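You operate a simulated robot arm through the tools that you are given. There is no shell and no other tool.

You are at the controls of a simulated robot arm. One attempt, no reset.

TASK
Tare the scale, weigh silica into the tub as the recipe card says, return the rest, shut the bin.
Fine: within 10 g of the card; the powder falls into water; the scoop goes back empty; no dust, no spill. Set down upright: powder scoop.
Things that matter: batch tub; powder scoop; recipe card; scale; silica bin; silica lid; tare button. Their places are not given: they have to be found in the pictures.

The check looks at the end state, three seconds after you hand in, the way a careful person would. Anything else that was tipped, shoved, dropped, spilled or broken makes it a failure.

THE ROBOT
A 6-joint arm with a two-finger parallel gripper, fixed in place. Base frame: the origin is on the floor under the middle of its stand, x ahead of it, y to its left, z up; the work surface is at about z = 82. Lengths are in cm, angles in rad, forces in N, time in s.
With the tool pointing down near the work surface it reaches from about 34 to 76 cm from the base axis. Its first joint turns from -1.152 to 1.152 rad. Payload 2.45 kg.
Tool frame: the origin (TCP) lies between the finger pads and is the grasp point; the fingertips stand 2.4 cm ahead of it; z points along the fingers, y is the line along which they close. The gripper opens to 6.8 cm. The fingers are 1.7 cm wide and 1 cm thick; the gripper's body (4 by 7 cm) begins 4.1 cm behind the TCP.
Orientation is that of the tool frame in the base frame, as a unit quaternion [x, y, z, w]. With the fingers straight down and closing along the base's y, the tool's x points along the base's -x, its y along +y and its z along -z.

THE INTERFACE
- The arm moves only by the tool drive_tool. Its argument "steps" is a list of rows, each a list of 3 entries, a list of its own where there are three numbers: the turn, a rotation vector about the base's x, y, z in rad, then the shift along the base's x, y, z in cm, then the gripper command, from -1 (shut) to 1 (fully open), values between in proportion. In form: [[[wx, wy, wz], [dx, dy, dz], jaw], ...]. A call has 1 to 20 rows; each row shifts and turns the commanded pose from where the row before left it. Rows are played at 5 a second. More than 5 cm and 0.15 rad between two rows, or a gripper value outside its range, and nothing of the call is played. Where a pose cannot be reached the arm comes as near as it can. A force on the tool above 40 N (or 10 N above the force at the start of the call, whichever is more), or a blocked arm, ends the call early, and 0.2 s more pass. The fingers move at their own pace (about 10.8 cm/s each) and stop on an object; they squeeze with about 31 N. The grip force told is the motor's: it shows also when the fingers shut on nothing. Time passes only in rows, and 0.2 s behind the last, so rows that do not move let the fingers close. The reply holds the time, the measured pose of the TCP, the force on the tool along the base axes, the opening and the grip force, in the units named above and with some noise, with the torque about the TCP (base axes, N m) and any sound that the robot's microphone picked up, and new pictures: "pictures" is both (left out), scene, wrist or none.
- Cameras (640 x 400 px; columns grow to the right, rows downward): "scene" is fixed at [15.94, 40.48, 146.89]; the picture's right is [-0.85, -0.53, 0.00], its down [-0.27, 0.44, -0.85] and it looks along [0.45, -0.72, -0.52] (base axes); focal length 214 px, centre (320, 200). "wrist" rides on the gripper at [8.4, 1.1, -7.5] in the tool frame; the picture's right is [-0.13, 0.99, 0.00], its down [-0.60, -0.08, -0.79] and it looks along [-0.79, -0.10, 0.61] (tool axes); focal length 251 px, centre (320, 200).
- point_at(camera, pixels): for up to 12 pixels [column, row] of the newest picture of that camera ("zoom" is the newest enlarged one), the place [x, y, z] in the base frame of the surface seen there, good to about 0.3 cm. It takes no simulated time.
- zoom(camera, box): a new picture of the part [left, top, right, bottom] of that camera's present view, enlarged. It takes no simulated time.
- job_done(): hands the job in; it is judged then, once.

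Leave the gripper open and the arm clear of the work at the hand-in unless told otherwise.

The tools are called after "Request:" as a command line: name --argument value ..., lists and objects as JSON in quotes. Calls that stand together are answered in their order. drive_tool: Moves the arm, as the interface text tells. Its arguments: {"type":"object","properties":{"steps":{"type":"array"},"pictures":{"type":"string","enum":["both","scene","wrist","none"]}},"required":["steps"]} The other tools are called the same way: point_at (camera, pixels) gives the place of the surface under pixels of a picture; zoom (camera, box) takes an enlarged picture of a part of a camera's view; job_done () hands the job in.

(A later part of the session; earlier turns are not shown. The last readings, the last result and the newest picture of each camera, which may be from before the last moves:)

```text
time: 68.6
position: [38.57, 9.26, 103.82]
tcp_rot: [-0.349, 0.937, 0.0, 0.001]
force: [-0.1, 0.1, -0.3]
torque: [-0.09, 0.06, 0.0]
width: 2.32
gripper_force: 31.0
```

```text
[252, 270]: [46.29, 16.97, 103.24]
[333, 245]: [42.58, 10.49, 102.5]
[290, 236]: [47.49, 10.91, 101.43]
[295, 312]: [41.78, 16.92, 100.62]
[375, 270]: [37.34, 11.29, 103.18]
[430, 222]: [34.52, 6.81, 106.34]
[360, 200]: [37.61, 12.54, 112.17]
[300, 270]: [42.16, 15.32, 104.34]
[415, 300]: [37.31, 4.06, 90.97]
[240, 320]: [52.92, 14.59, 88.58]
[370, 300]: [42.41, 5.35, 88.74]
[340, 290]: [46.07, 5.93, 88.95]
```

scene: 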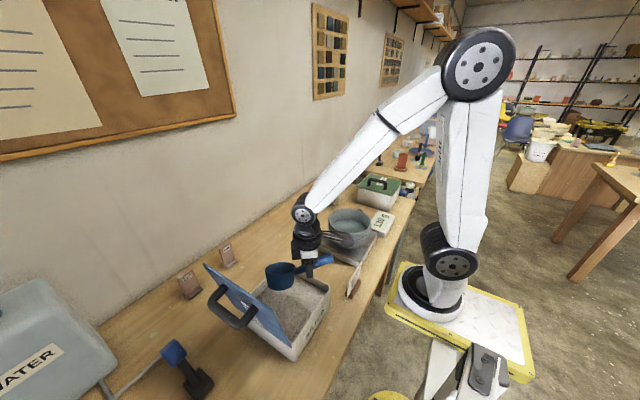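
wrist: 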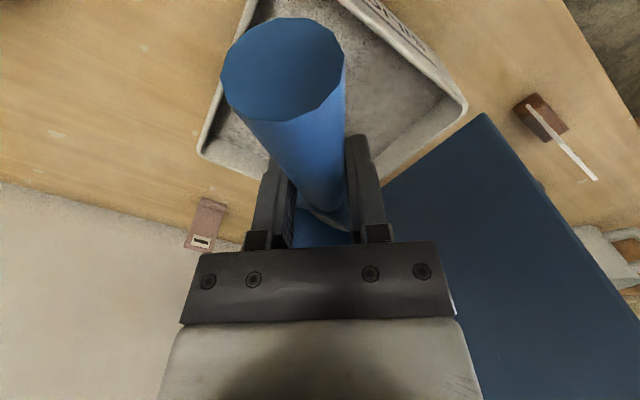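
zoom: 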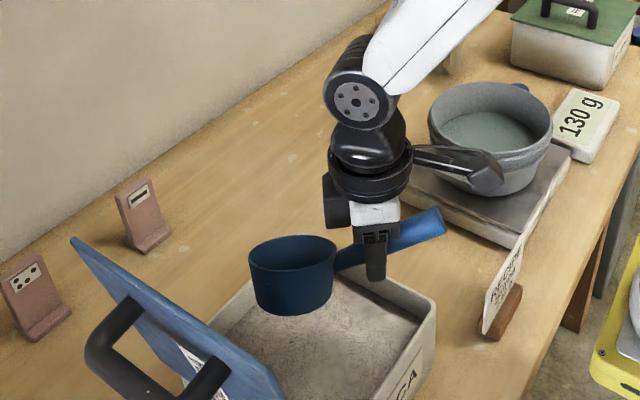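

Cup centre ≈(45,13.3), well inside the bin. I lower to z≈98.5 and tilt about the handle axis to ~1.4 rad (no flow yet expected), then inspect clearance.

Request:
drive_tool --steps '[[[0.035, 0.02, 0], [0, 0, -0.5], -1], [[0.052, 0.03, 0], [0, 0, -1.0], -1], [[0.052, 0.03, 0], [0, 0, -1.2], -1], [[0.052, 0.03, 0], [0, 0, -1.2], -1], [[0.052, 0.03, 0], [0, 0, -1.0], -1], [[0.052, 0.03, 0], [0, 0, -0.5], -1], [[0.052, 0.03, 0], [0, 0, 0], -1], [[0.052, 0.03, 0], [0, 0, 0], -1], [[0.052, 0.03, 0], [0, 0, 0], -1], [[0.052, 0.03, 0], [0, 0, 0], -1], [[0.052, 0.03, 0], [0, 0, 0], -1], [[0.052, 0.03, 0], [0, 0, 0], -1], [[0.052, 0.03, 0], [0, 0, 0], -1], [[0.052, 0.03, 0], [0, 0, 0], -1], [[0.052, 0.03, 0], [0, 0, 0], -1], [[0, 0, 0], [0, 0, 0], -1]]'

Request:
zoom --camera "scene" --box '[200, 180, 380, 320]'

```text
time: 72.0
position: [38.57, 9.26, 98.47]
tcp_rot: [-0.316, 0.848, 0.42, -0.07]
force: [0.3, -0.6, -1.0]
torque: [-0.09, 0.05, 0.04]
width: 2.32
gripper_force: 31.7
```

scene: 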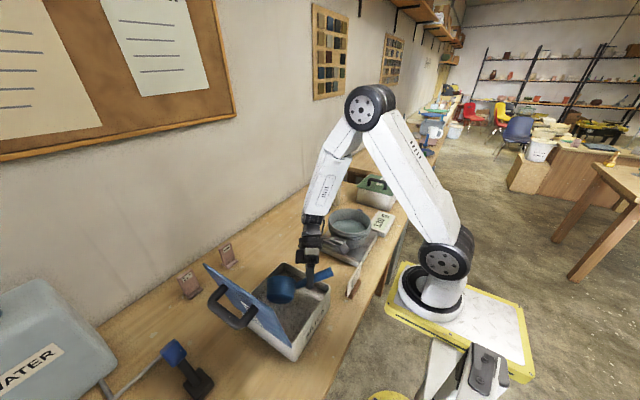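
wrist: 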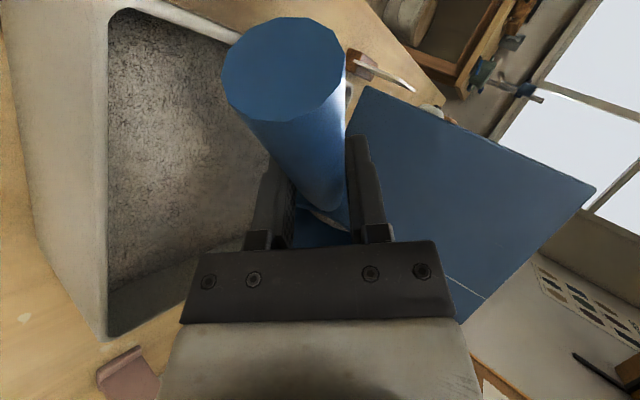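

```text
2.86 times, centred on (290, 250) of scene
```

zoom: 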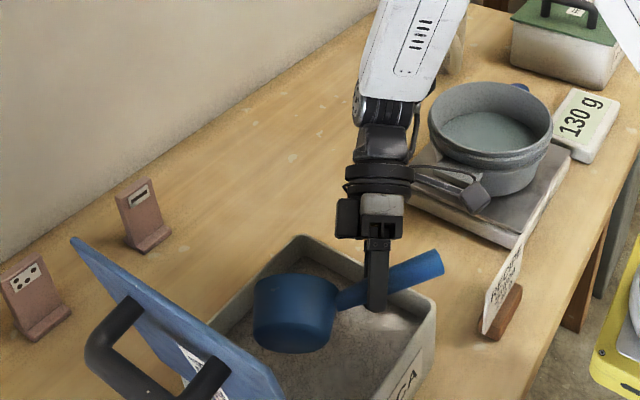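

Good clearance: TCP exactly at the commanded place. I continue tilting slowly (0.04 rad rows) to ~1.9 rad to let the rest fall into the bin.

Request:
drive_tool --steps '[[[0.0346, 0.02, 0], [0, 0, 0], -1], [[0.0346, 0.02, 0], [0, 0, 0], -1], [[0.0346, 0.02, 0], [0, 0, 0], -1], [[0.0346, 0.02, 0], [0, 0, 0], -1], [[0.0346, 0.02, 0], [0, 0, 0], -1], [[0.0346, 0.02, 0], [0, 0, 0], -1], [[0.0346, 0.02, 0], [0, 0, 0], -1], [[0.0346, 0.02, 0], [0, 0, 0], -1], [[0.0346, 0.02, 0], [0, 0, 0], -1], [[0.0346, 0.02, 0], [0, 0, 0], -1], [[0.0346, 0.02, 0], [0, 0, 0], -1], [[0.0346, 0.02, 0], [0, 0, 0], -1], [[0.0346, 0.02, 0], [0, 0, 0], -1], [[0, 0, 0], [0, 0, 0], -1], [[0, 0, 0], [0, 0, 0], -1]]'

Request:
zoom --camera "scene" --box '[200, 180, 380, 320]'

```text
time: 75.2
position: [38.55, 9.37, 98.3]
tcp_rot: [-0.267, 0.716, 0.636, -0.107]
force: [0.2, 0.1, -0.5]
torque: [-0.07, 0.07, -0.04]
width: 2.33
gripper_force: 31.2
```

scene: 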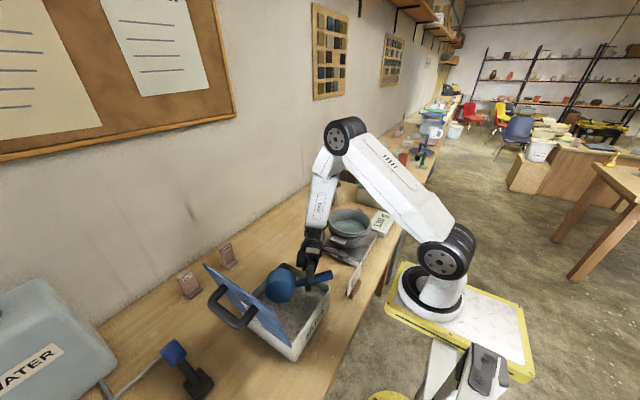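
wrist: 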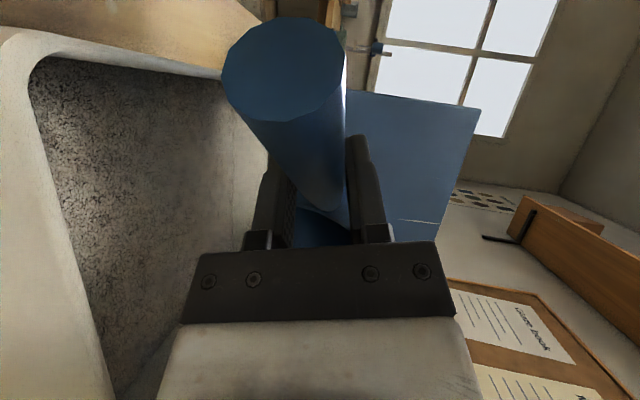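

```text
2.86 times, centred on (290, 250) of scene
```

zoom: 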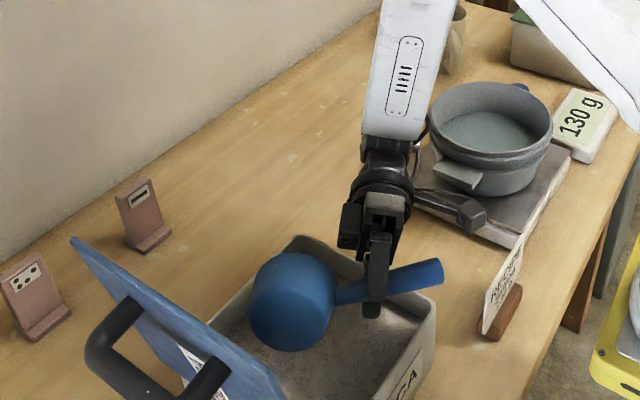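

The cup is now tipped past horizontal. I raise 1.5 cm for clearance of the wrist over the bin wall and tilt on to ~2.2 rad.

Request:
drive_tool --steps '[[[0.0346, 0.02, 0], [0, 0, 0.3], -1], [[0.0346, 0.02, 0], [0, 0, 0.4], -1], [[0.0346, 0.02, 0], [0, 0, 0.4], -1], [[0.0346, 0.02, 0], [0, 0, 0.4], -1], [[0.0346, 0.02, 0], [0, 0, 0.3], -1], [[0.0346, 0.02, 0], [0, 0, 0.2], -1], [[0.0346, 0.02, 0], [0, 0, 0], -1], [[0.0346, 0.02, 0], [0, 0, 0], -1], [[0, 0, 0], [0, 0, 0], -1], [[0, 0, 0], [0, 0, 0], -1]]'

Request:
zoom --camera "scene" --box '[230, 200, 370, 310]'

```text
time: 77.4
position: [38.63, 9.4, 100.45]
tcp_rot: [-0.226, 0.612, 0.747, -0.126]
force: [-0.4, -0.1, -0.2]
torque: [-0.08, 0.06, 0.01]
width: 2.32
gripper_force: 31.6
```

scene: 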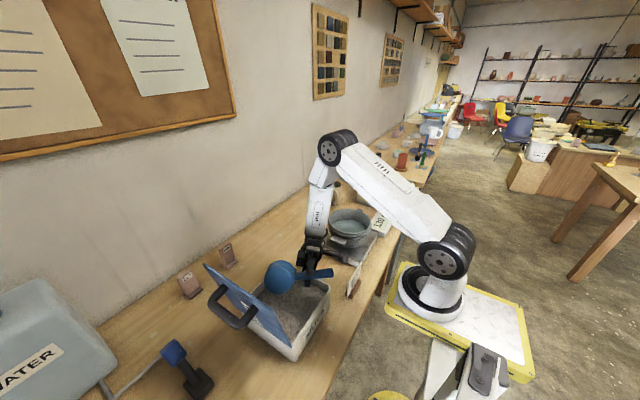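
wrist: 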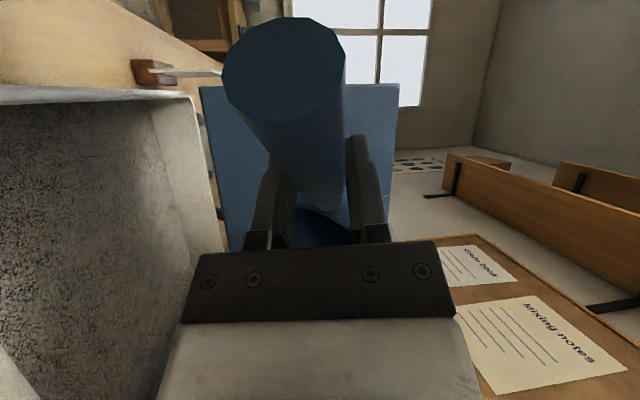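

```text
3.64 times, centred on (300, 255) of scene
```

zoom: 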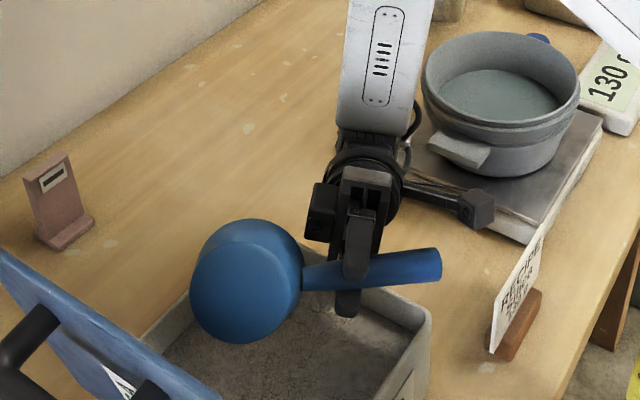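

Tilt now ≈127°. I add ~0.1 rad more, hold briefly, then roll back toward level over the bin to look into the cup.

Request:
drive_tool --steps '[[[0.0346, 0.02, 0], [0, 0, 0.2], -1], [[0.0346, 0.02, 0], [0, 0, 0.2], -1], [[0, 0, 0], [0, 0, 0], -1], [[0, 0, 0], [0, 0, 0], -1], [[0, 0, 0], [0, 0, 0], -1], [[0, 0, 0], [0, 0, 0], -1], [[0, 0, 0], [0, 0, 0], -1], [[0, 0, 0], [0, 0, 0], -1]]'

```text
time: 79.2
position: [38.57, 9.26, 100.72]
tcp_rot: [-0.216, 0.582, 0.773, -0.129]
force: [1.0, 0.2, -1.0]
torque: [-0.02, 0.02, -0.05]
width: 2.33
gripper_force: 30.5
```

scene: 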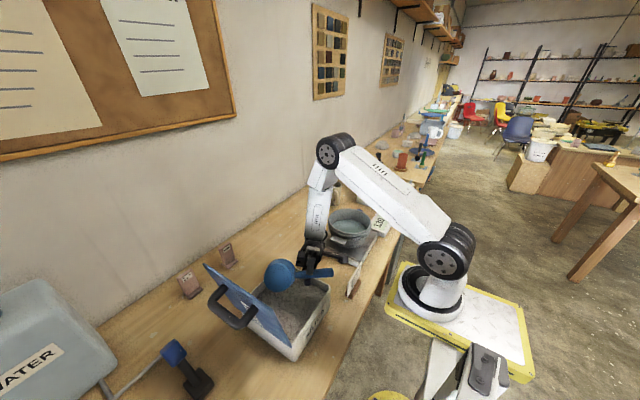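
wrist: 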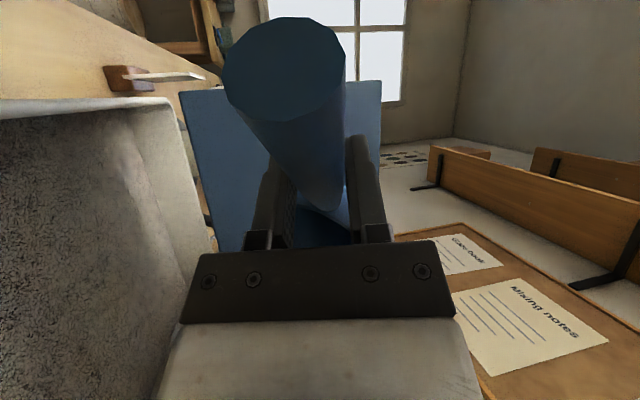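

Now roll back 1.8 rad to the tool-down attitude (0.1 rad rows), still above the bin.

Request:
drive_tool --steps '[[[-0.0866, -0.05, 0], [0, 0, 0], -1], [[-0.0866, -0.05, 0], [0, 0, 0], -1], [[-0.0866, -0.05, 0], [0, 0, 0], -1], [[-0.0866, -0.05, 0], [0, 0, 0], -1], [[-0.0866, -0.05, 0], [0, 0, 0], -1], [[-0.0866, -0.05, 0], [0, 0, 0], -1], [[-0.0866, -0.05, 0], [0, 0, 0], -1], [[-0.0866, -0.05, 0], [0, 0, 0.2], -1], [[-0.0866, -0.05, 0], [0, 0, 0.2], -1], [[-0.0866, -0.05, 0], [0, 0, 0.2], -1], [[-0.0866, -0.05, 0], [0, 0, 0.2], -1], [[-0.0866, -0.05, 0], [0, 0, 0.2], -1], [[-0.0866, -0.05, 0], [0, 0, 0.2], -1], [[-0.0866, -0.05, 0], [0, 0, 0.2], -1], [[-0.0866, -0.05, 0], [0, 0, 0.2], -1], [[-0.0866, -0.05, 0], [0, 0, 0.2], -1], [[-0.0866, -0.05, 0], [0, 0, 0.2], -1], [[-0.0866, -0.05, 0], [0, 0, 0.2], -1], [[0, 0, 0], [0, 0, 0], -1]]'

Request:
zoom --camera "scene" --box '[230, 220, 350, 310]'

```text
time: 83.2
position: [38.55, 9.27, 103.0]
tcp_rot: [-0.349, 0.937, 0.001, 0.0]
force: [-0.1, -0.6, -0.8]
torque: [-0.01, 0.06, 0.02]
width: 2.34
gripper_force: 30.7
```

scene: 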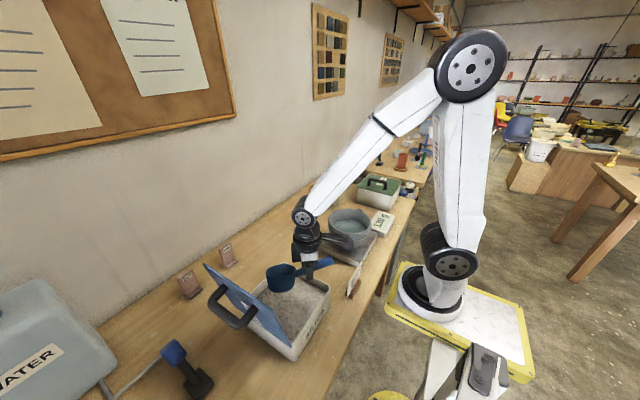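
wrist: 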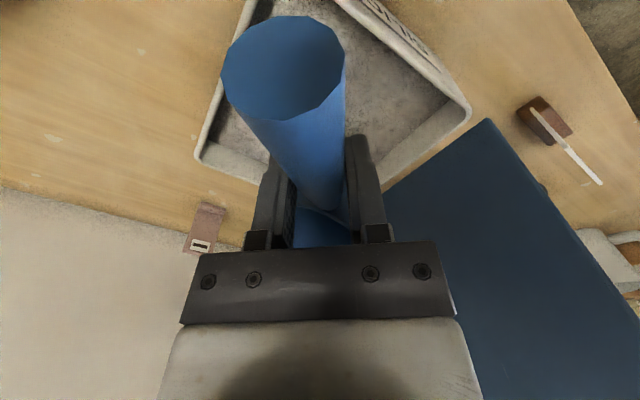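

```text
4.44 times, centred on (290, 265) of scene
```

zoom: 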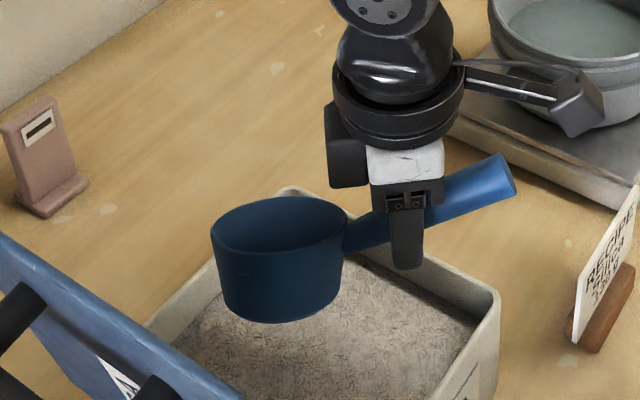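

The inside looks empty; I zoom in on the cup to confirm.

Request:
zoom --camera "scene" --box '[262, 254, 302, 284]'

Request:
zoom --camera "wrist" --box '[280, 190, 370, 250]'

```text
13.33 times, centred on (282, 269) of scene
```

zoom: 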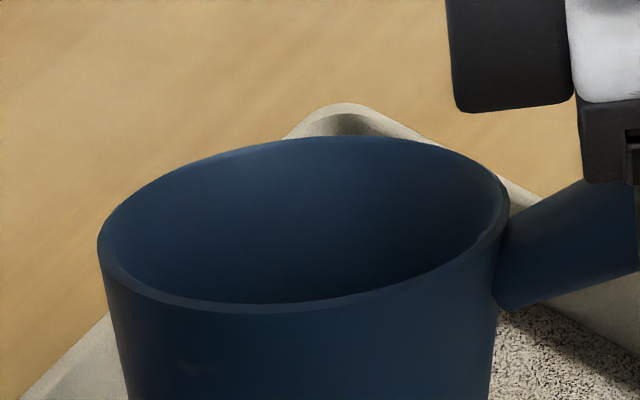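

```text
6.67 times, centred on (325, 220) of wrist
```

zoom: 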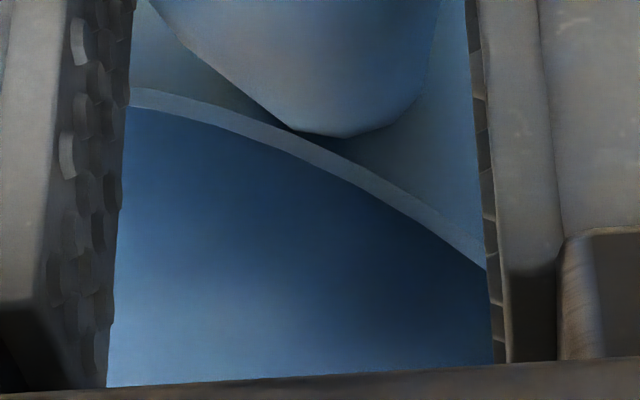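

No powder is visible on the inner walls. I go back toward the scoop's place: TCP to (50.5,-5.45,103), un-yaw, then roll back to level and look into the cup again.

Request:
drive_tool --steps '[[[0, 0, -0.0655], [0.8, -0.9, 0], -1], [[0, 0, -0.0655], [1.4, -1.7, 0], -1], [[0, 0, -0.0655], [1.8, -2.2, 0], -1], [[0, 0, -0.0655], [1.9, -2.4, 0], -1], [[0, 0, -0.0655], [1.9, -2.4, 0], -1], [[0, 0, -0.0655], [1.8, -2.2, 0], -1], [[0, 0, -0.0655], [1.5, -1.8, 0], -1], [[0, 0, -0.0655], [0.85, -1.12, 0], -1], [[-0.1, 0, 0], [0, 0, 0], -1], [[-0.1, 0, 0], [0, 0, 0], -1], [[-0.1, 0, 0], [0, 0, 0], -1], [[-0.1, 0, 0], [0, 0, 0], -1], [[-0.1, 0, 0], [0, 0, 0], -1], [[0, 0, 0], [0, 0, 0], -1]]'

Request:
zoom --camera "scene" --box '[265, 200, 325, 245]'

```text
time: 86.2
position: [50.48, -5.41, 103.0]
tcp_rot: [-0.091, 0.965, -0.246, -0.022]
force: [0.2, -0.2, 0.1]
torque: [0.01, 0.03, -0.01]
width: 2.32
gripper_force: 30.5
```

scene: 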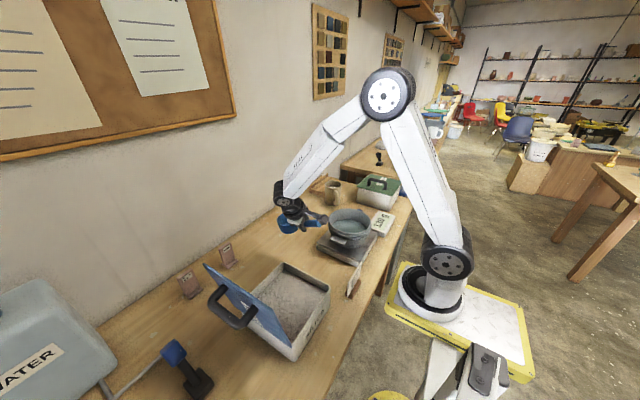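
wrist: 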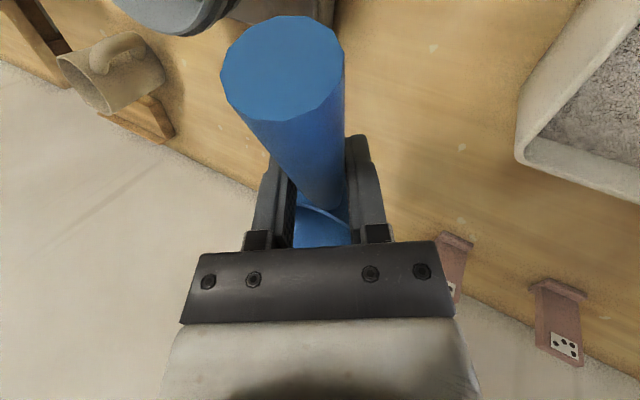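

```text
8.89 times, centred on (295, 222) of scene
```

zoom: 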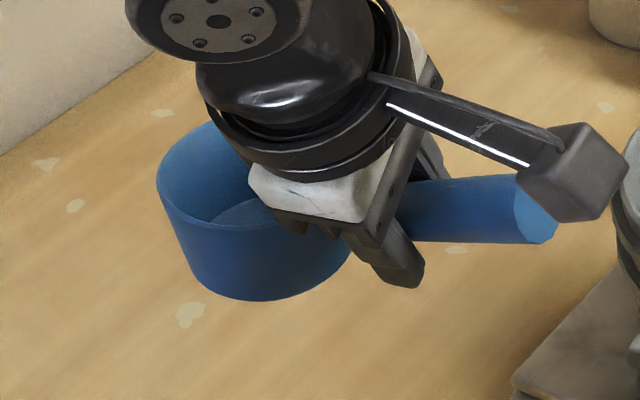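

The blue bottom of the cup is visible: the scoop is empty. I verify the scoop's level and bottom height before setting it down.

Request:
point_at --camera "zoom" --pixels '[[162, 200], [175, 220], [210, 232], [250, 234], [205, 285], [250, 300], [300, 292], [165, 165], [240, 208], [535, 225]]'

Request:
zoom --camera "scene" --box '[230, 200, 400, 330]'

```text
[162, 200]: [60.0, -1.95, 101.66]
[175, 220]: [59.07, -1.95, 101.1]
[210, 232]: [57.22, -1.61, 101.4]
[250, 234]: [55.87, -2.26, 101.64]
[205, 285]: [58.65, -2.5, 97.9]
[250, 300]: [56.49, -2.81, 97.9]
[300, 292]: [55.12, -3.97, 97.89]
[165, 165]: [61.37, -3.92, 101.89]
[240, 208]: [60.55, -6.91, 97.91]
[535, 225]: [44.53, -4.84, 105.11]
```

```text
3.08 times, centred on (315, 265) of scene
```

zoom: 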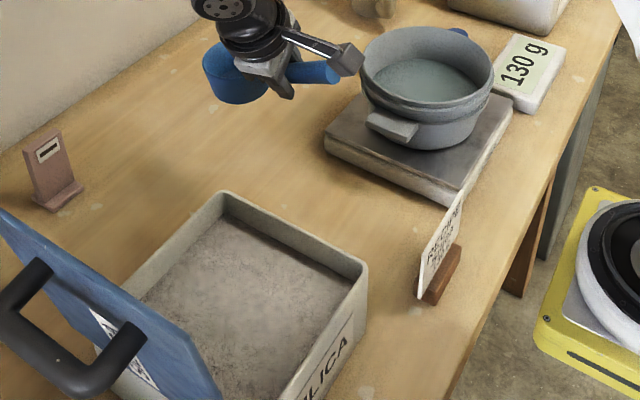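

Level: bottom edge z≈97.9 everywhere with TCP z=103.0, so it will touch the bench at TCP z≈87.1. I lower to ~88.0 first.

Request:
drive_tool --steps '[[[0, 0, 0], [0, 0, -1.5], -1], [[0, 0, 0], [0, 0, -2.5], -1], [[0, 0, 0], [0, 0, -3.0], -1], [[0, 0, 0], [0, 0, -3.0], -1], [[0, 0, 0], [0, 0, -2.5], -1], [[0, 0, 0], [0, 0, -1.5], -1], [[0, 0, 0], [0, 0, -0.8], -1], [[0, 0, 0], [0, 0, -0.4], -1], [[0, 0, 0], [0, 0, 0], -1]]'

Request:
zoom --camera "scene" --box '[265, 225, 335, 275]'

```text
time: 88.2
position: [50.51, -5.39, 87.85]
tcp_rot: [-0.091, 0.965, -0.246, -0.022]
force: [-0.3, -1.2, 0.2]
torque: [-0.02, 0.03, -0.01]
width: 2.32
gripper_force: 30.4
```

scene: 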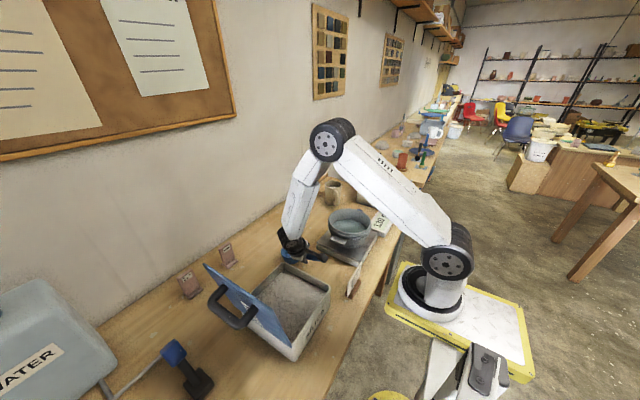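
wrist: 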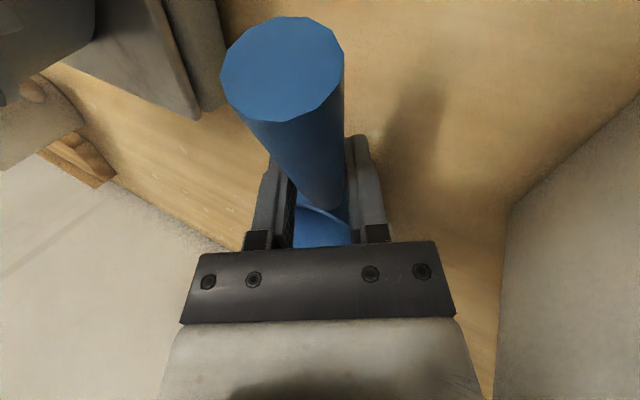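

```text
8.00 times, centred on (300, 250) of scene
```

zoom: 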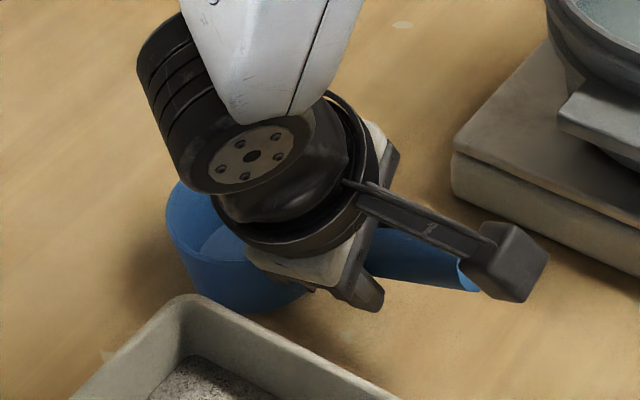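

Now the last ~0.8 cm in 0.2 cm rows, watching the force for contact.

Request:
drive_tool --steps '[[[0, 0, 0], [0, 0, -0.2], -1], [[0, 0, 0], [0, 0, -0.2], -1], [[0, 0, 0], [0, 0, -0.15], -1], [[0, 0, 0], [0, 0, -0.1], -1], [[0, 0, 0], [0, 0, 0], -1]]' --pictures "none"

```text
time: 89.4
position: [50.61, -5.4, 87.24]
tcp_rot: [-0.091, 0.965, -0.246, -0.023]
force: [-4.6, -0.6, 15.8]
torque: [-0.1, -0.8, -0.07]
width: 2.33
gripper_force: 31.2
```

Contact felt (16 N up). I ease off by 0.15 cm to relieve the pressing.

Request:
drive_tool --steps '[[[0, 0, 0], [0, 0, 0.1], -1], [[0, 0, 0], [0, 0, 0.05], -1], [[0, 0, 0], [0, 0, 0], -1]]' --pictures "none"

```text
time: 90.2
position: [50.5, -5.41, 87.4]
tcp_rot: [-0.091, 0.965, -0.245, -0.023]
force: [0.4, -0.4, -0.7]
torque: [0.01, 0.03, 0.0]
width: 2.29
gripper_force: 30.8
```

Just free now. I lower 0.07 cm so it just touches, and open the fingers gradually.

Request:
drive_tool --steps '[[[0, 0, 0], [0, 0, -0.07], -1], [[0, 0, 0], [0, 0, 0], -0.4], [[0, 0, 0], [0, 0, 0], -0.25], [[0, 0, 0], [0, 0, 0], -0.15], [[0, 0, 0], [0, 0, 0], 0.0], [[0, 0, 0], [0, 0, 0], 0.2], [[0, 0, 0], [0, 0, 0], 0.2]]'

Request:
zoom --camera "scene" --box '[265, 225, 335, 275]'

```text
time: 91.8
position: [50.55, -5.36, 87.28]
tcp_rot: [-0.091, 0.965, -0.247, -0.022]
force: [-0.3, -0.2, -0.1]
torque: [-0.01, 0.0, 0.01]
width: 4.1
gripper_force: 0.1
```

scene: 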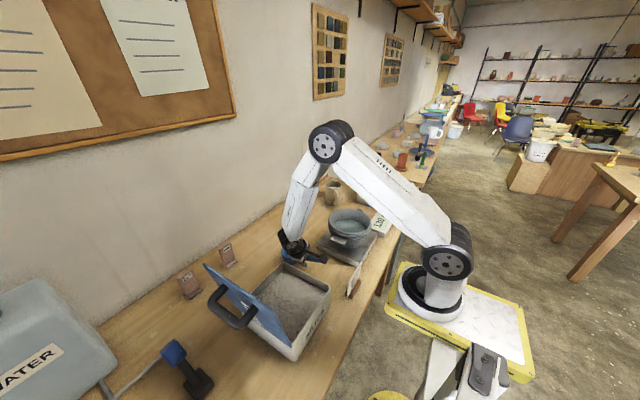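
wrist: 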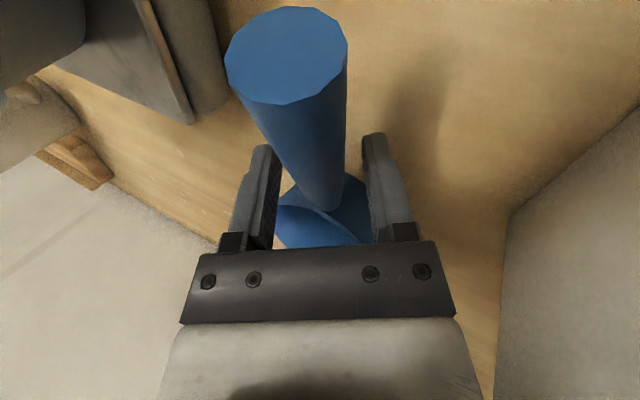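

```text
8.00 times, centred on (300, 250) of scene
```

zoom: 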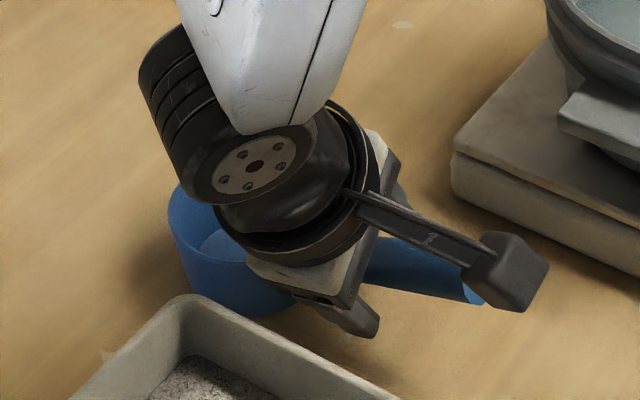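

Released; the scoop stands by itself. I back off along the tool axis.

Request:
drive_tool --steps '[[[0, 0, 0], [0, 0.48, 0.88], 0.2], [[0, 0, 0], [0, 0.96, 1.75], 0.2], [[0, 0, 0], [0, 1.44, 2.63], 0.2], [[0, 0, 0], [0, 1.92, 3.5], 0.2], [[0, 0, 0], [0, 1.92, 3.5], 0.2], [[0, 0, 0], [0, 0, 4.0], 0.2], [[0, 0, 0], [0, 0, 4.0], 0.2], [[0, 0, 0], [0, 0, 0], 0.2]]'

Request:
zoom --camera "scene" --box '[230, 200, 400, 330]'

```text
time: 93.6
position: [50.38, 1.17, 107.59]
tcp_rot: [-0.091, 0.965, -0.246, -0.022]
force: [0.8, 0.2, -0.3]
torque: [-0.02, -0.03, -0.01]
width: 4.07
gripper_force: 0.1
```

scene: 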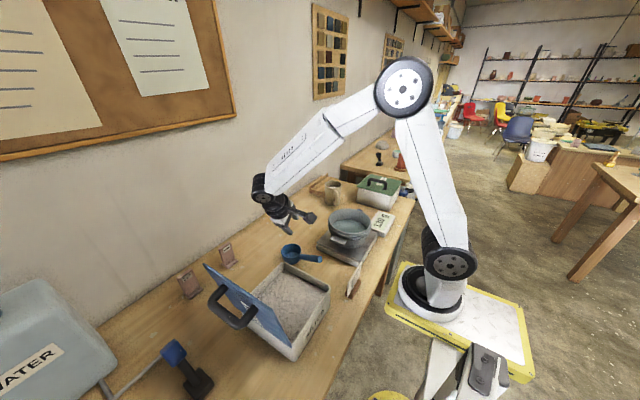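
wrist: 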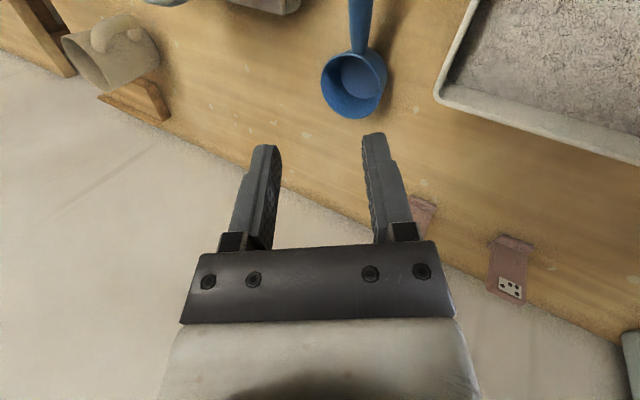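

```text
3.08 times, centred on (315, 265) of scene
```

zoom: 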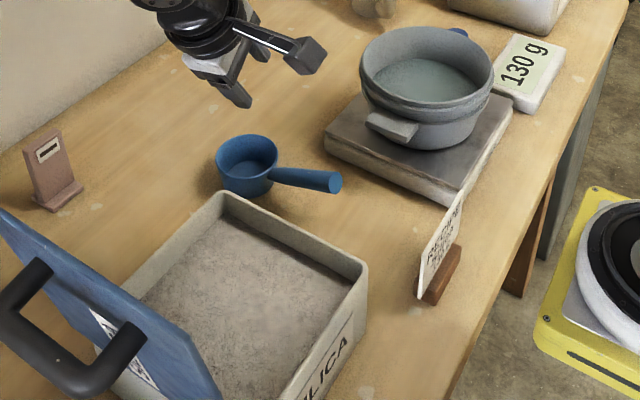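

The scoop stands upright, empty. I take a close look into it, at the tub and the bench around for spills.

Request:
zoom --camera "wrist" --box '[300, 20, 420, 140]'

Request:
zoom --camera "scene" --box '[310, 185, 400, 255]'

Request:
zoom --camera "scene" --box '[195, 250, 345, 365]'

```text
3.33 times, centred on (360, 80) of wrist
```

zoom: 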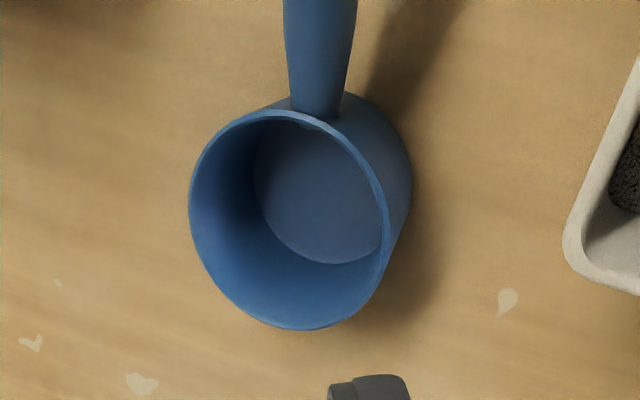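

```text
5.71 times, centred on (355, 220) of scene
```

zoom: 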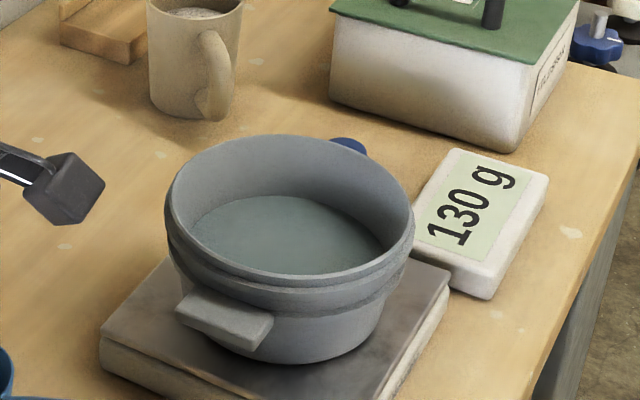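

```text
3.48 times, centred on (270, 308) of scene
```

zoom: 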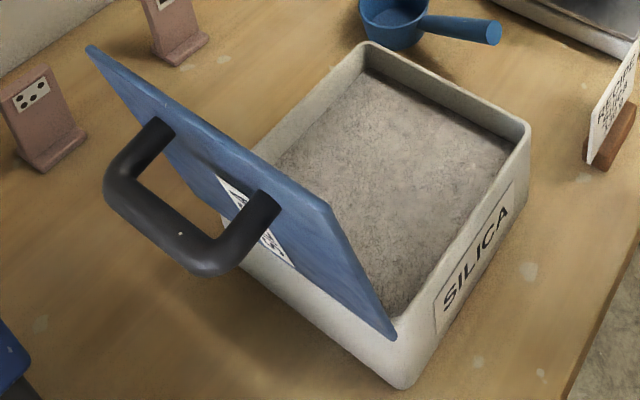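

Everything looks right: 130 g, scoop empty, no spill. Next is the lid. I measure its handle precisely and the objects on the +y side (water container, blue tap at (172,352)) that the wrist must avoid.

Request:
point_at --camera "zoom" --pixels '[[115, 190], [160, 235], [210, 265], [150, 130], [265, 205], [105, 170], [240, 260], [165, 215], [200, 245], [140, 160], [230, 190], [320, 240]]'

Request:
point_at --camera "scene" --pixels '[[172, 352], [195, 385], [182, 365], [100, 370], [40, 300], [90, 310], [140, 365], [60, 290], [110, 375], [150, 390]]'

```text
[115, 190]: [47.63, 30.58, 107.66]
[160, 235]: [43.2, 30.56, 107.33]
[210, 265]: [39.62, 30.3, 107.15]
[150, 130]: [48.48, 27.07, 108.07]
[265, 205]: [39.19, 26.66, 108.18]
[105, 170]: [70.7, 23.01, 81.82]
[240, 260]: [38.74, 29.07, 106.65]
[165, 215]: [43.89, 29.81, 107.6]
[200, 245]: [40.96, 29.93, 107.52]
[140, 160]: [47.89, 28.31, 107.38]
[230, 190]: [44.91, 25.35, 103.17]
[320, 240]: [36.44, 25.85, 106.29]
```

```text
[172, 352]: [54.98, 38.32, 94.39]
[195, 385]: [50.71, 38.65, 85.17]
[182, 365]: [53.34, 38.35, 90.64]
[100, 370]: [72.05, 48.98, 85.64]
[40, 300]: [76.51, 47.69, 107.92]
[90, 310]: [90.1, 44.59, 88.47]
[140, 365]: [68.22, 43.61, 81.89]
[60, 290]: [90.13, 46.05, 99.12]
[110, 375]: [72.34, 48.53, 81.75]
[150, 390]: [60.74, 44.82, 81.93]
```

Obstacles on that side are low (tap top z≈95 at (55,38); container x>70). Handle bar axis ≈ y 30.0, z 106.5, x 40–48, ~4 cm off the lid. I first go up to z≈120, undo the small twist and cross over the lid (top z≈112) to (43.5,38,120).

Request:
drive_tool --steps '[[[0, -0.045, -0.0825], [0, 0, 3.2], 0.3], [[0, -0.045, -0.0825], [0, 0, 4.0], 0.3], [[0, 0, 0], [0, 0, 4.0], 0.3], [[0, 0, 0], [-0.5, 2.5, 1.5], 0.3], [[0, 0, 0], [-0.86, 4.5, 0], 0.3], [[0, 0, 0], [-0.86, 4.5, 0], 0.3], [[0, 0, 0], [-0.86, 4.5, 0], 0.3], [[0, 0, 0], [-0.86, 4.5, 0], 0.3], [[0, 0, 0], [-0.86, 4.5, 0], 0.3], [[0, 0, 0], [-0.86, 4.5, 0], 0.3], [[0, 0, 0], [-0.86, 4.5, 0], 0.3], [[0, 0, 0], [-0.5, 2.8, 0], 0.3], [[0, 0, 0], [0, 0, 0], 0.3]]'

```text
time: 96.4
position: [43.44, 38.17, 120.42]
tcp_rot: [0.0, 0.969, -0.248, 0.0]
force: [-0.1, -0.2, 0.9]
torque: [-0.02, -0.04, -0.01]
width: 4.42
gripper_force: 0.1
```

scene: 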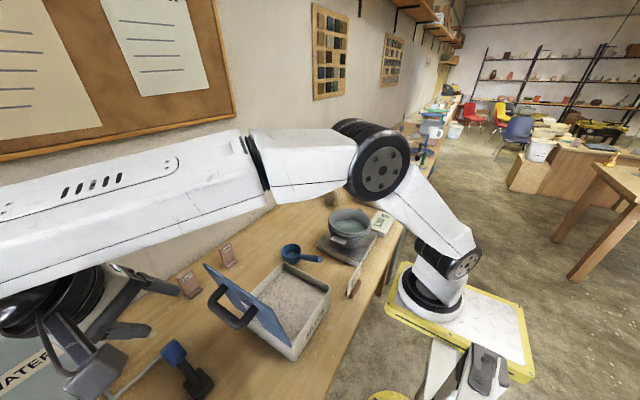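
wrist: 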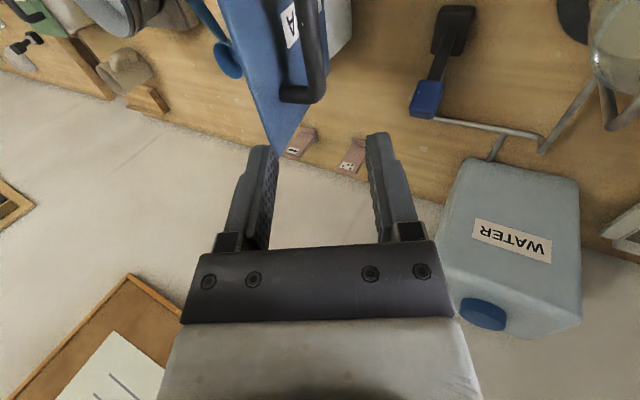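

Over and past the lid. Now I roll the tool on to point toward -y (horizontal), -1.07 rad, and see if it is reachable.

Request:
drive_tool --steps '[[[-0.134, 0, 0], [0, 0, 0], 0.3], [[-0.134, 0, 0], [0, 0, 0], 0.3], [[-0.134, 0, 0], [0, 0, 0], 0.3], [[-0.134, 0, 0], [0, 0, 0], 0.3], [[-0.134, 0, 0], [0, 0, 0], 0.3], [[-0.134, 0, 0], [0, 0, 0], 0.3], [[-0.134, 0, 0], [0, 0, 0], 0.3], [[-0.134, 0, 0], [0, 0, 0], 0.3], [[0, 0, 0], [0, 0, 0], 0.3]]'

```text
time: 97.9
position: [41.28, 25.86, 111.21]
tcp_rot: [0.004, 0.786, -0.618, 0.01]
force: [-0.3, 2.9, 12.2]
torque: [0.2, 0.09, -0.1]
width: 3.56
gripper_force: 0.1
out of reach, approached as far as the arm can: row 2, 3, 4, 5, 6, 7
stopped in row 7: the force on the tool passed its limit at 70 N (the readings are from after the stop); the commanded pose is now the measured one
```

scene: 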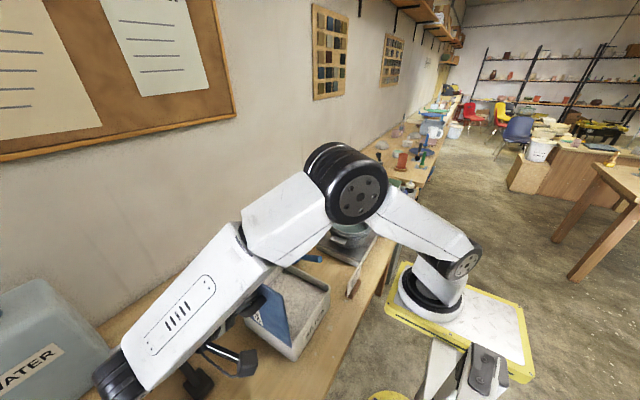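
wrist: 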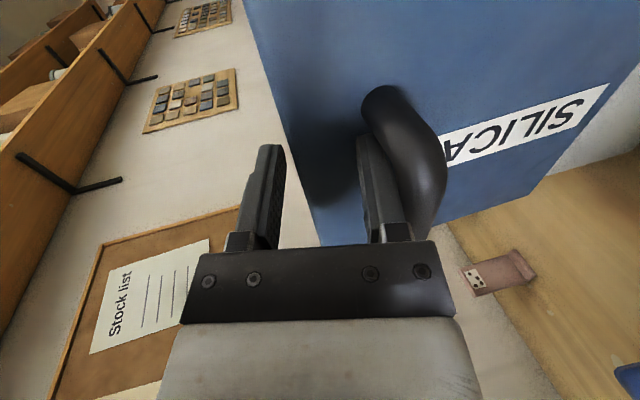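

The wrist ran out of reach and drifted toward the base, touching the lid. I stop and look carefully at the situation before any move.

Request:
zoom --camera "scene" --box '[200, 250, 350, 370]'

Request:
zoom --camera "wrist" --box '[200, 60, 640, 260]'

Request:
point_at --camera "wrist" --pixels '[[300, 60], [280, 20], [500, 100], [600, 150], [390, 110], [430, 170], [330, 170], [310, 130], [380, 170], [265, 170], [540, 190], [480, 60]]'

```text
3.33 times, centred on (275, 310) of scene
```

zoom: 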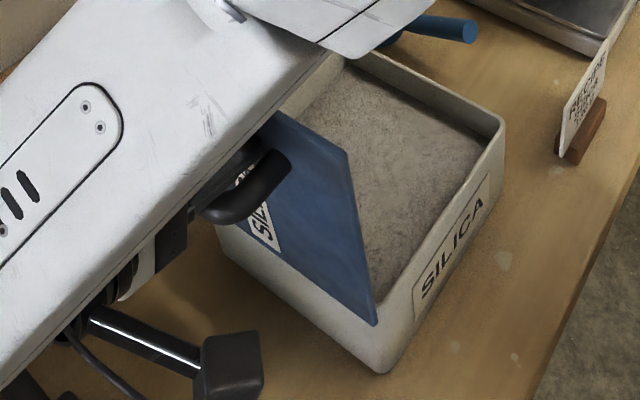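

```text
1.45 times, centred on (420, 160) of wrist
```

zoom: 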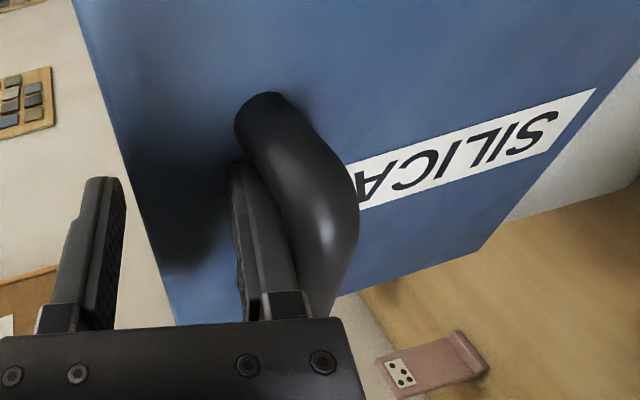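

```text
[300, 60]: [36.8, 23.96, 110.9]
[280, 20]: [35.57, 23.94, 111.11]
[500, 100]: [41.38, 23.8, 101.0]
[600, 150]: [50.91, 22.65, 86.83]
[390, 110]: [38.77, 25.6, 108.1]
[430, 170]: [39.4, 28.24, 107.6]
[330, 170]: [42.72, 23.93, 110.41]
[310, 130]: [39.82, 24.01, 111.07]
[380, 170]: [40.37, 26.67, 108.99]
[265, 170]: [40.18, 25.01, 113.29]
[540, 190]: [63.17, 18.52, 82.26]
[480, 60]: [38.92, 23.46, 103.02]
```

The lid is now nearly vertical (top at y≈24, z≈111); the lower finger sits above the handle with its tip on the lid face. I retreat gently: slightly up and back (+y), small rows, so the lid can lean back on its own stop.

Request:
drive_tool --steps '[[[0, 0, 0], [0, 0.1, 0.3], 0.25], [[0, 0, 0], [0, 0.3, 0.3], 0.25], [[0, 0, 0], [0, 0.4, 0.2], 0.25], [[0, 0, 0], [0, 0.5, 0.2], 0.25], [[0, 0, 0], [0, 0.5, 0.2], 0.25], [[0, 0, 0], [0, 0, 0], 0.25]]'

Request:
zoom --camera "wrist" --box '[200, 0, 640, 260]'

```text
time: 99.3
position: [41.26, 25.81, 111.18]
tcp_rot: [0.004, 0.785, -0.619, 0.011]
force: [4.0, 4.7, 13.9]
torque: [0.37, 0.03, -0.04]
width: 3.24
gripper_force: 0.0
out of reach, approached as far as the arm can: row 1, 2, 3, 4, 5
```

scene: 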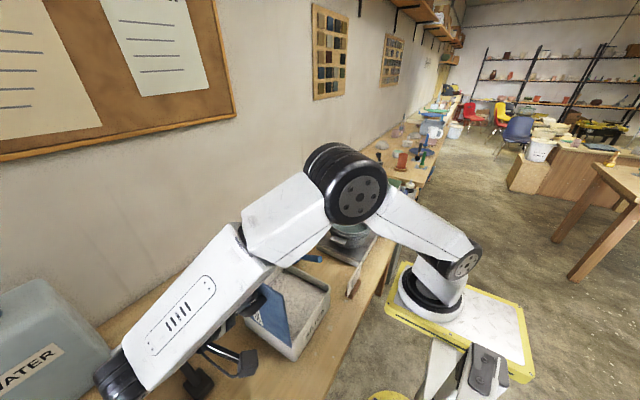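
wrist: 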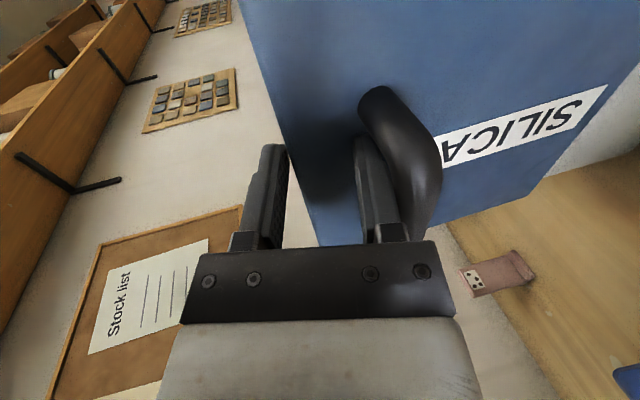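

```text
1.45 times, centred on (420, 130) of wrist
```

zoom: 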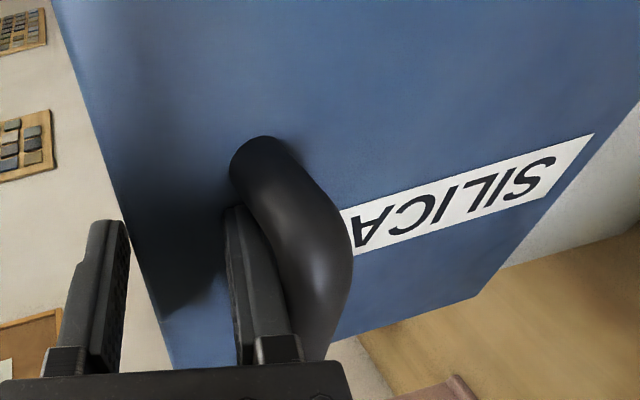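

Holding that orientation the arm is at its limit. The reverse of how it drifted there is to roll back (+) while going up and back. I do that in small rows: roll +0.05…0.1 with (+0.3,+1.5,+1.3) shifts.

Request:
drive_tool --steps '[[[0.05, 0, 0], [0.1, 0.5, 0.8], 0.25], [[0.07, 0, 0], [0.2, 1.0, 1.0], 0.25], [[0.1, 0, 0], [0.3, 1.6, 1.3], 0.25], [[0.1, 0, 0], [0.3, 1.7, 1.3], 0.25], [[0, 0, 0], [0, 0, 0], 0.25]]'

Request:
zoom --camera "wrist" --box '[100, 0, 640, 260]'

```text
time: 100.5
position: [42.02, 30.57, 115.61]
tcp_rot: [0.004, 0.875, -0.485, 0.01]
force: [-0.6, -0.1, -0.1]
torque: [0.01, 0.0, 0.0]
width: 4.26
gripper_force: 0.0
```

scene: 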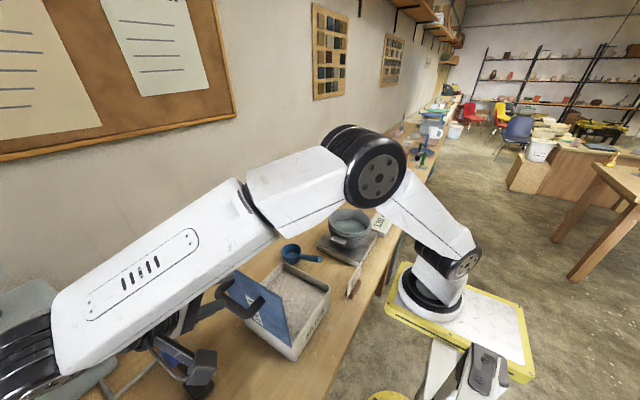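
wrist: 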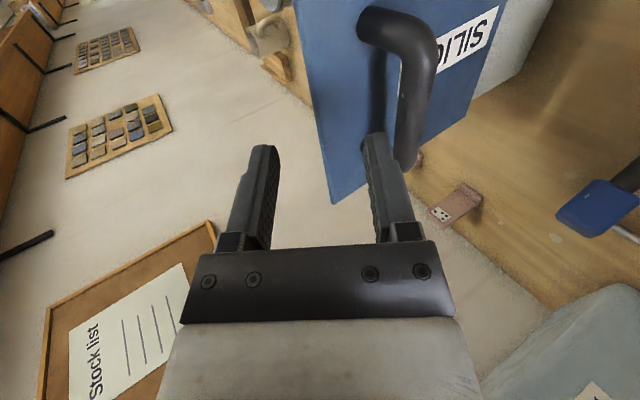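

```text
1.19 times, centred on (370, 130) of wrist
```

zoom: 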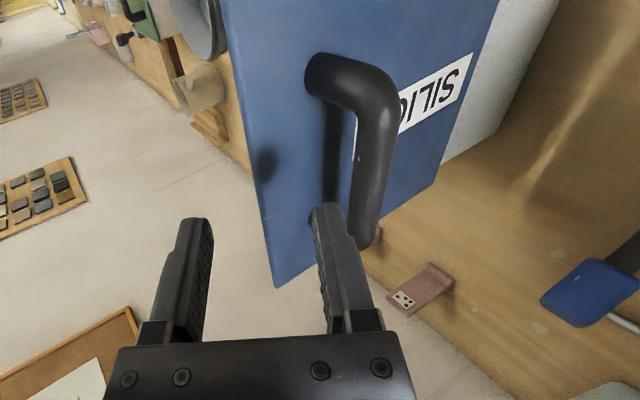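

Free, no contact forces. I measure where the lid, its handle and the bin now are.

Request:
point_at --camera "wrist" --pixels '[[400, 150], [410, 100], [425, 60], [385, 30], [330, 30], [340, 150], [460, 110], [335, 195], [470, 60], [370, 100]]'

Request:
zoom --camera "scene" --box '[200, 240, 360, 370]'

```text
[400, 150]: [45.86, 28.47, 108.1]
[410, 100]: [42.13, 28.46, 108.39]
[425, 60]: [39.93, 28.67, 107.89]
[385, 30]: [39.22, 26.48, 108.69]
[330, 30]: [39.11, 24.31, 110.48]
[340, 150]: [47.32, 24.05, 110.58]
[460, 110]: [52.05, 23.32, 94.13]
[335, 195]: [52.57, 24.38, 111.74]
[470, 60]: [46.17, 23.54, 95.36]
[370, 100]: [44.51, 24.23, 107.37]
```

```text
3.08 times, centred on (280, 305) of scene
```

zoom: 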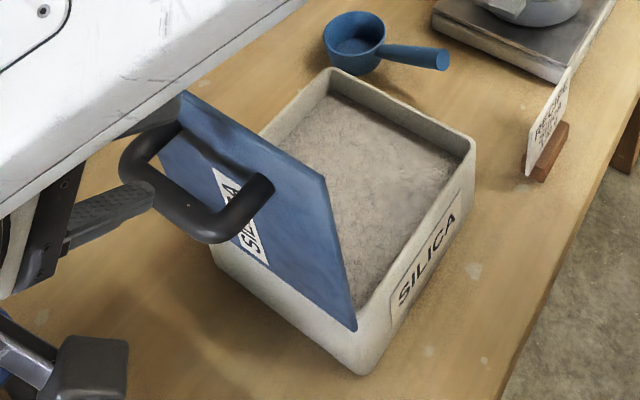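

The lid stays where it is (≈3° behind vertical), so the hinge has friction. I check the bin corners against the earlier values, and the handle bar.

Request:
point_at --camera "zoom" --pixels '[[333, 72], [472, 148], [362, 370], [475, 190], [185, 195], [210, 230], [262, 195], [150, 130], [325, 175], [355, 325], [330, 85], [455, 150]]'

```text
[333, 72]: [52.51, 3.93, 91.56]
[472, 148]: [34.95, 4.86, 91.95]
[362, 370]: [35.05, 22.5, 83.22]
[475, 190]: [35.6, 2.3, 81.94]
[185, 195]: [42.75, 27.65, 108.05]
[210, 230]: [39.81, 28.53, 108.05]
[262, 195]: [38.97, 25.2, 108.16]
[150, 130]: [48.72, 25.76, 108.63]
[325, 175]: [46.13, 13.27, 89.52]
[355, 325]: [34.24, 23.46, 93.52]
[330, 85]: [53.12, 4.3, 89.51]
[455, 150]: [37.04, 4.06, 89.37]
```

The bin hasn't moved and the lid is intact. New plan for the lid: keep the tool pointing straight down, straddle the handle bar (axis ≈ y 28.2, z 107.2) with the fingers (one between bar and lid), and walk it along the closing arc, so the lid is under control in both directions. First I rise and turn the tool back to straight down.

Request:
drive_tool --steps '[[[0.08, 0, 0], [0.2, 0.5, 2.0], 0.2], [[0.12, 0, 0], [0.2, 0.5, 2.0], 0.2], [[0.12, 0, 0], [0.2, 0.3, 2.0], 0.2], [[0.12, 0, 0], [0.2, 0.2, 1.0], 0.2], [[0.12, 0, 0], [0.2, 0, 0], 0.2], [[0.12, 0, 0], [0.2, 0, 0], 0.2], [[0.12, 0, 0], [0.2, 0, 0], 0.2], [[0.12, 0, 0], [0.2, 0, 0], 0.2], [[0.09, 0, 0], [0.2, 0, 0], 0.2], [[0, 0, 0], [0, 0, 0], 0.2]]'

```text
time: 102.7
position: [43.93, 32.1, 122.53]
tcp_rot: [0.009, 1.0, -0.001, 0.006]
force: [-0.3, 0.1, 0.2]
torque: [0.01, -0.03, -0.02]
width: 4.08
gripper_force: 0.1
```

scene: 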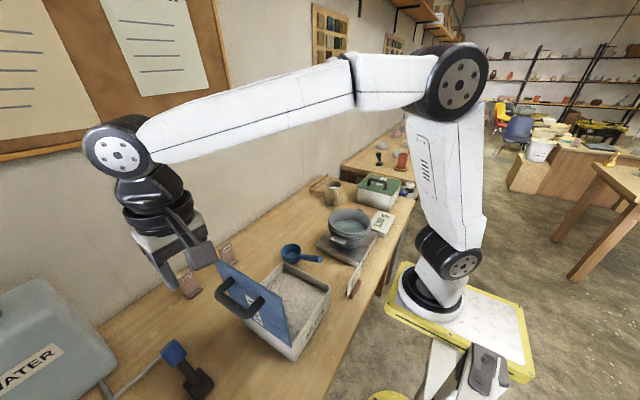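
wrist: 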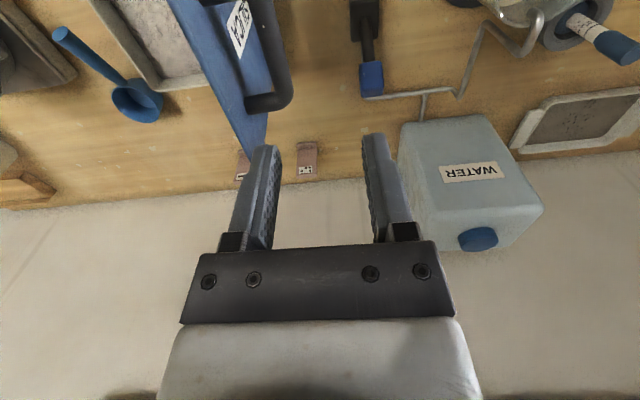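

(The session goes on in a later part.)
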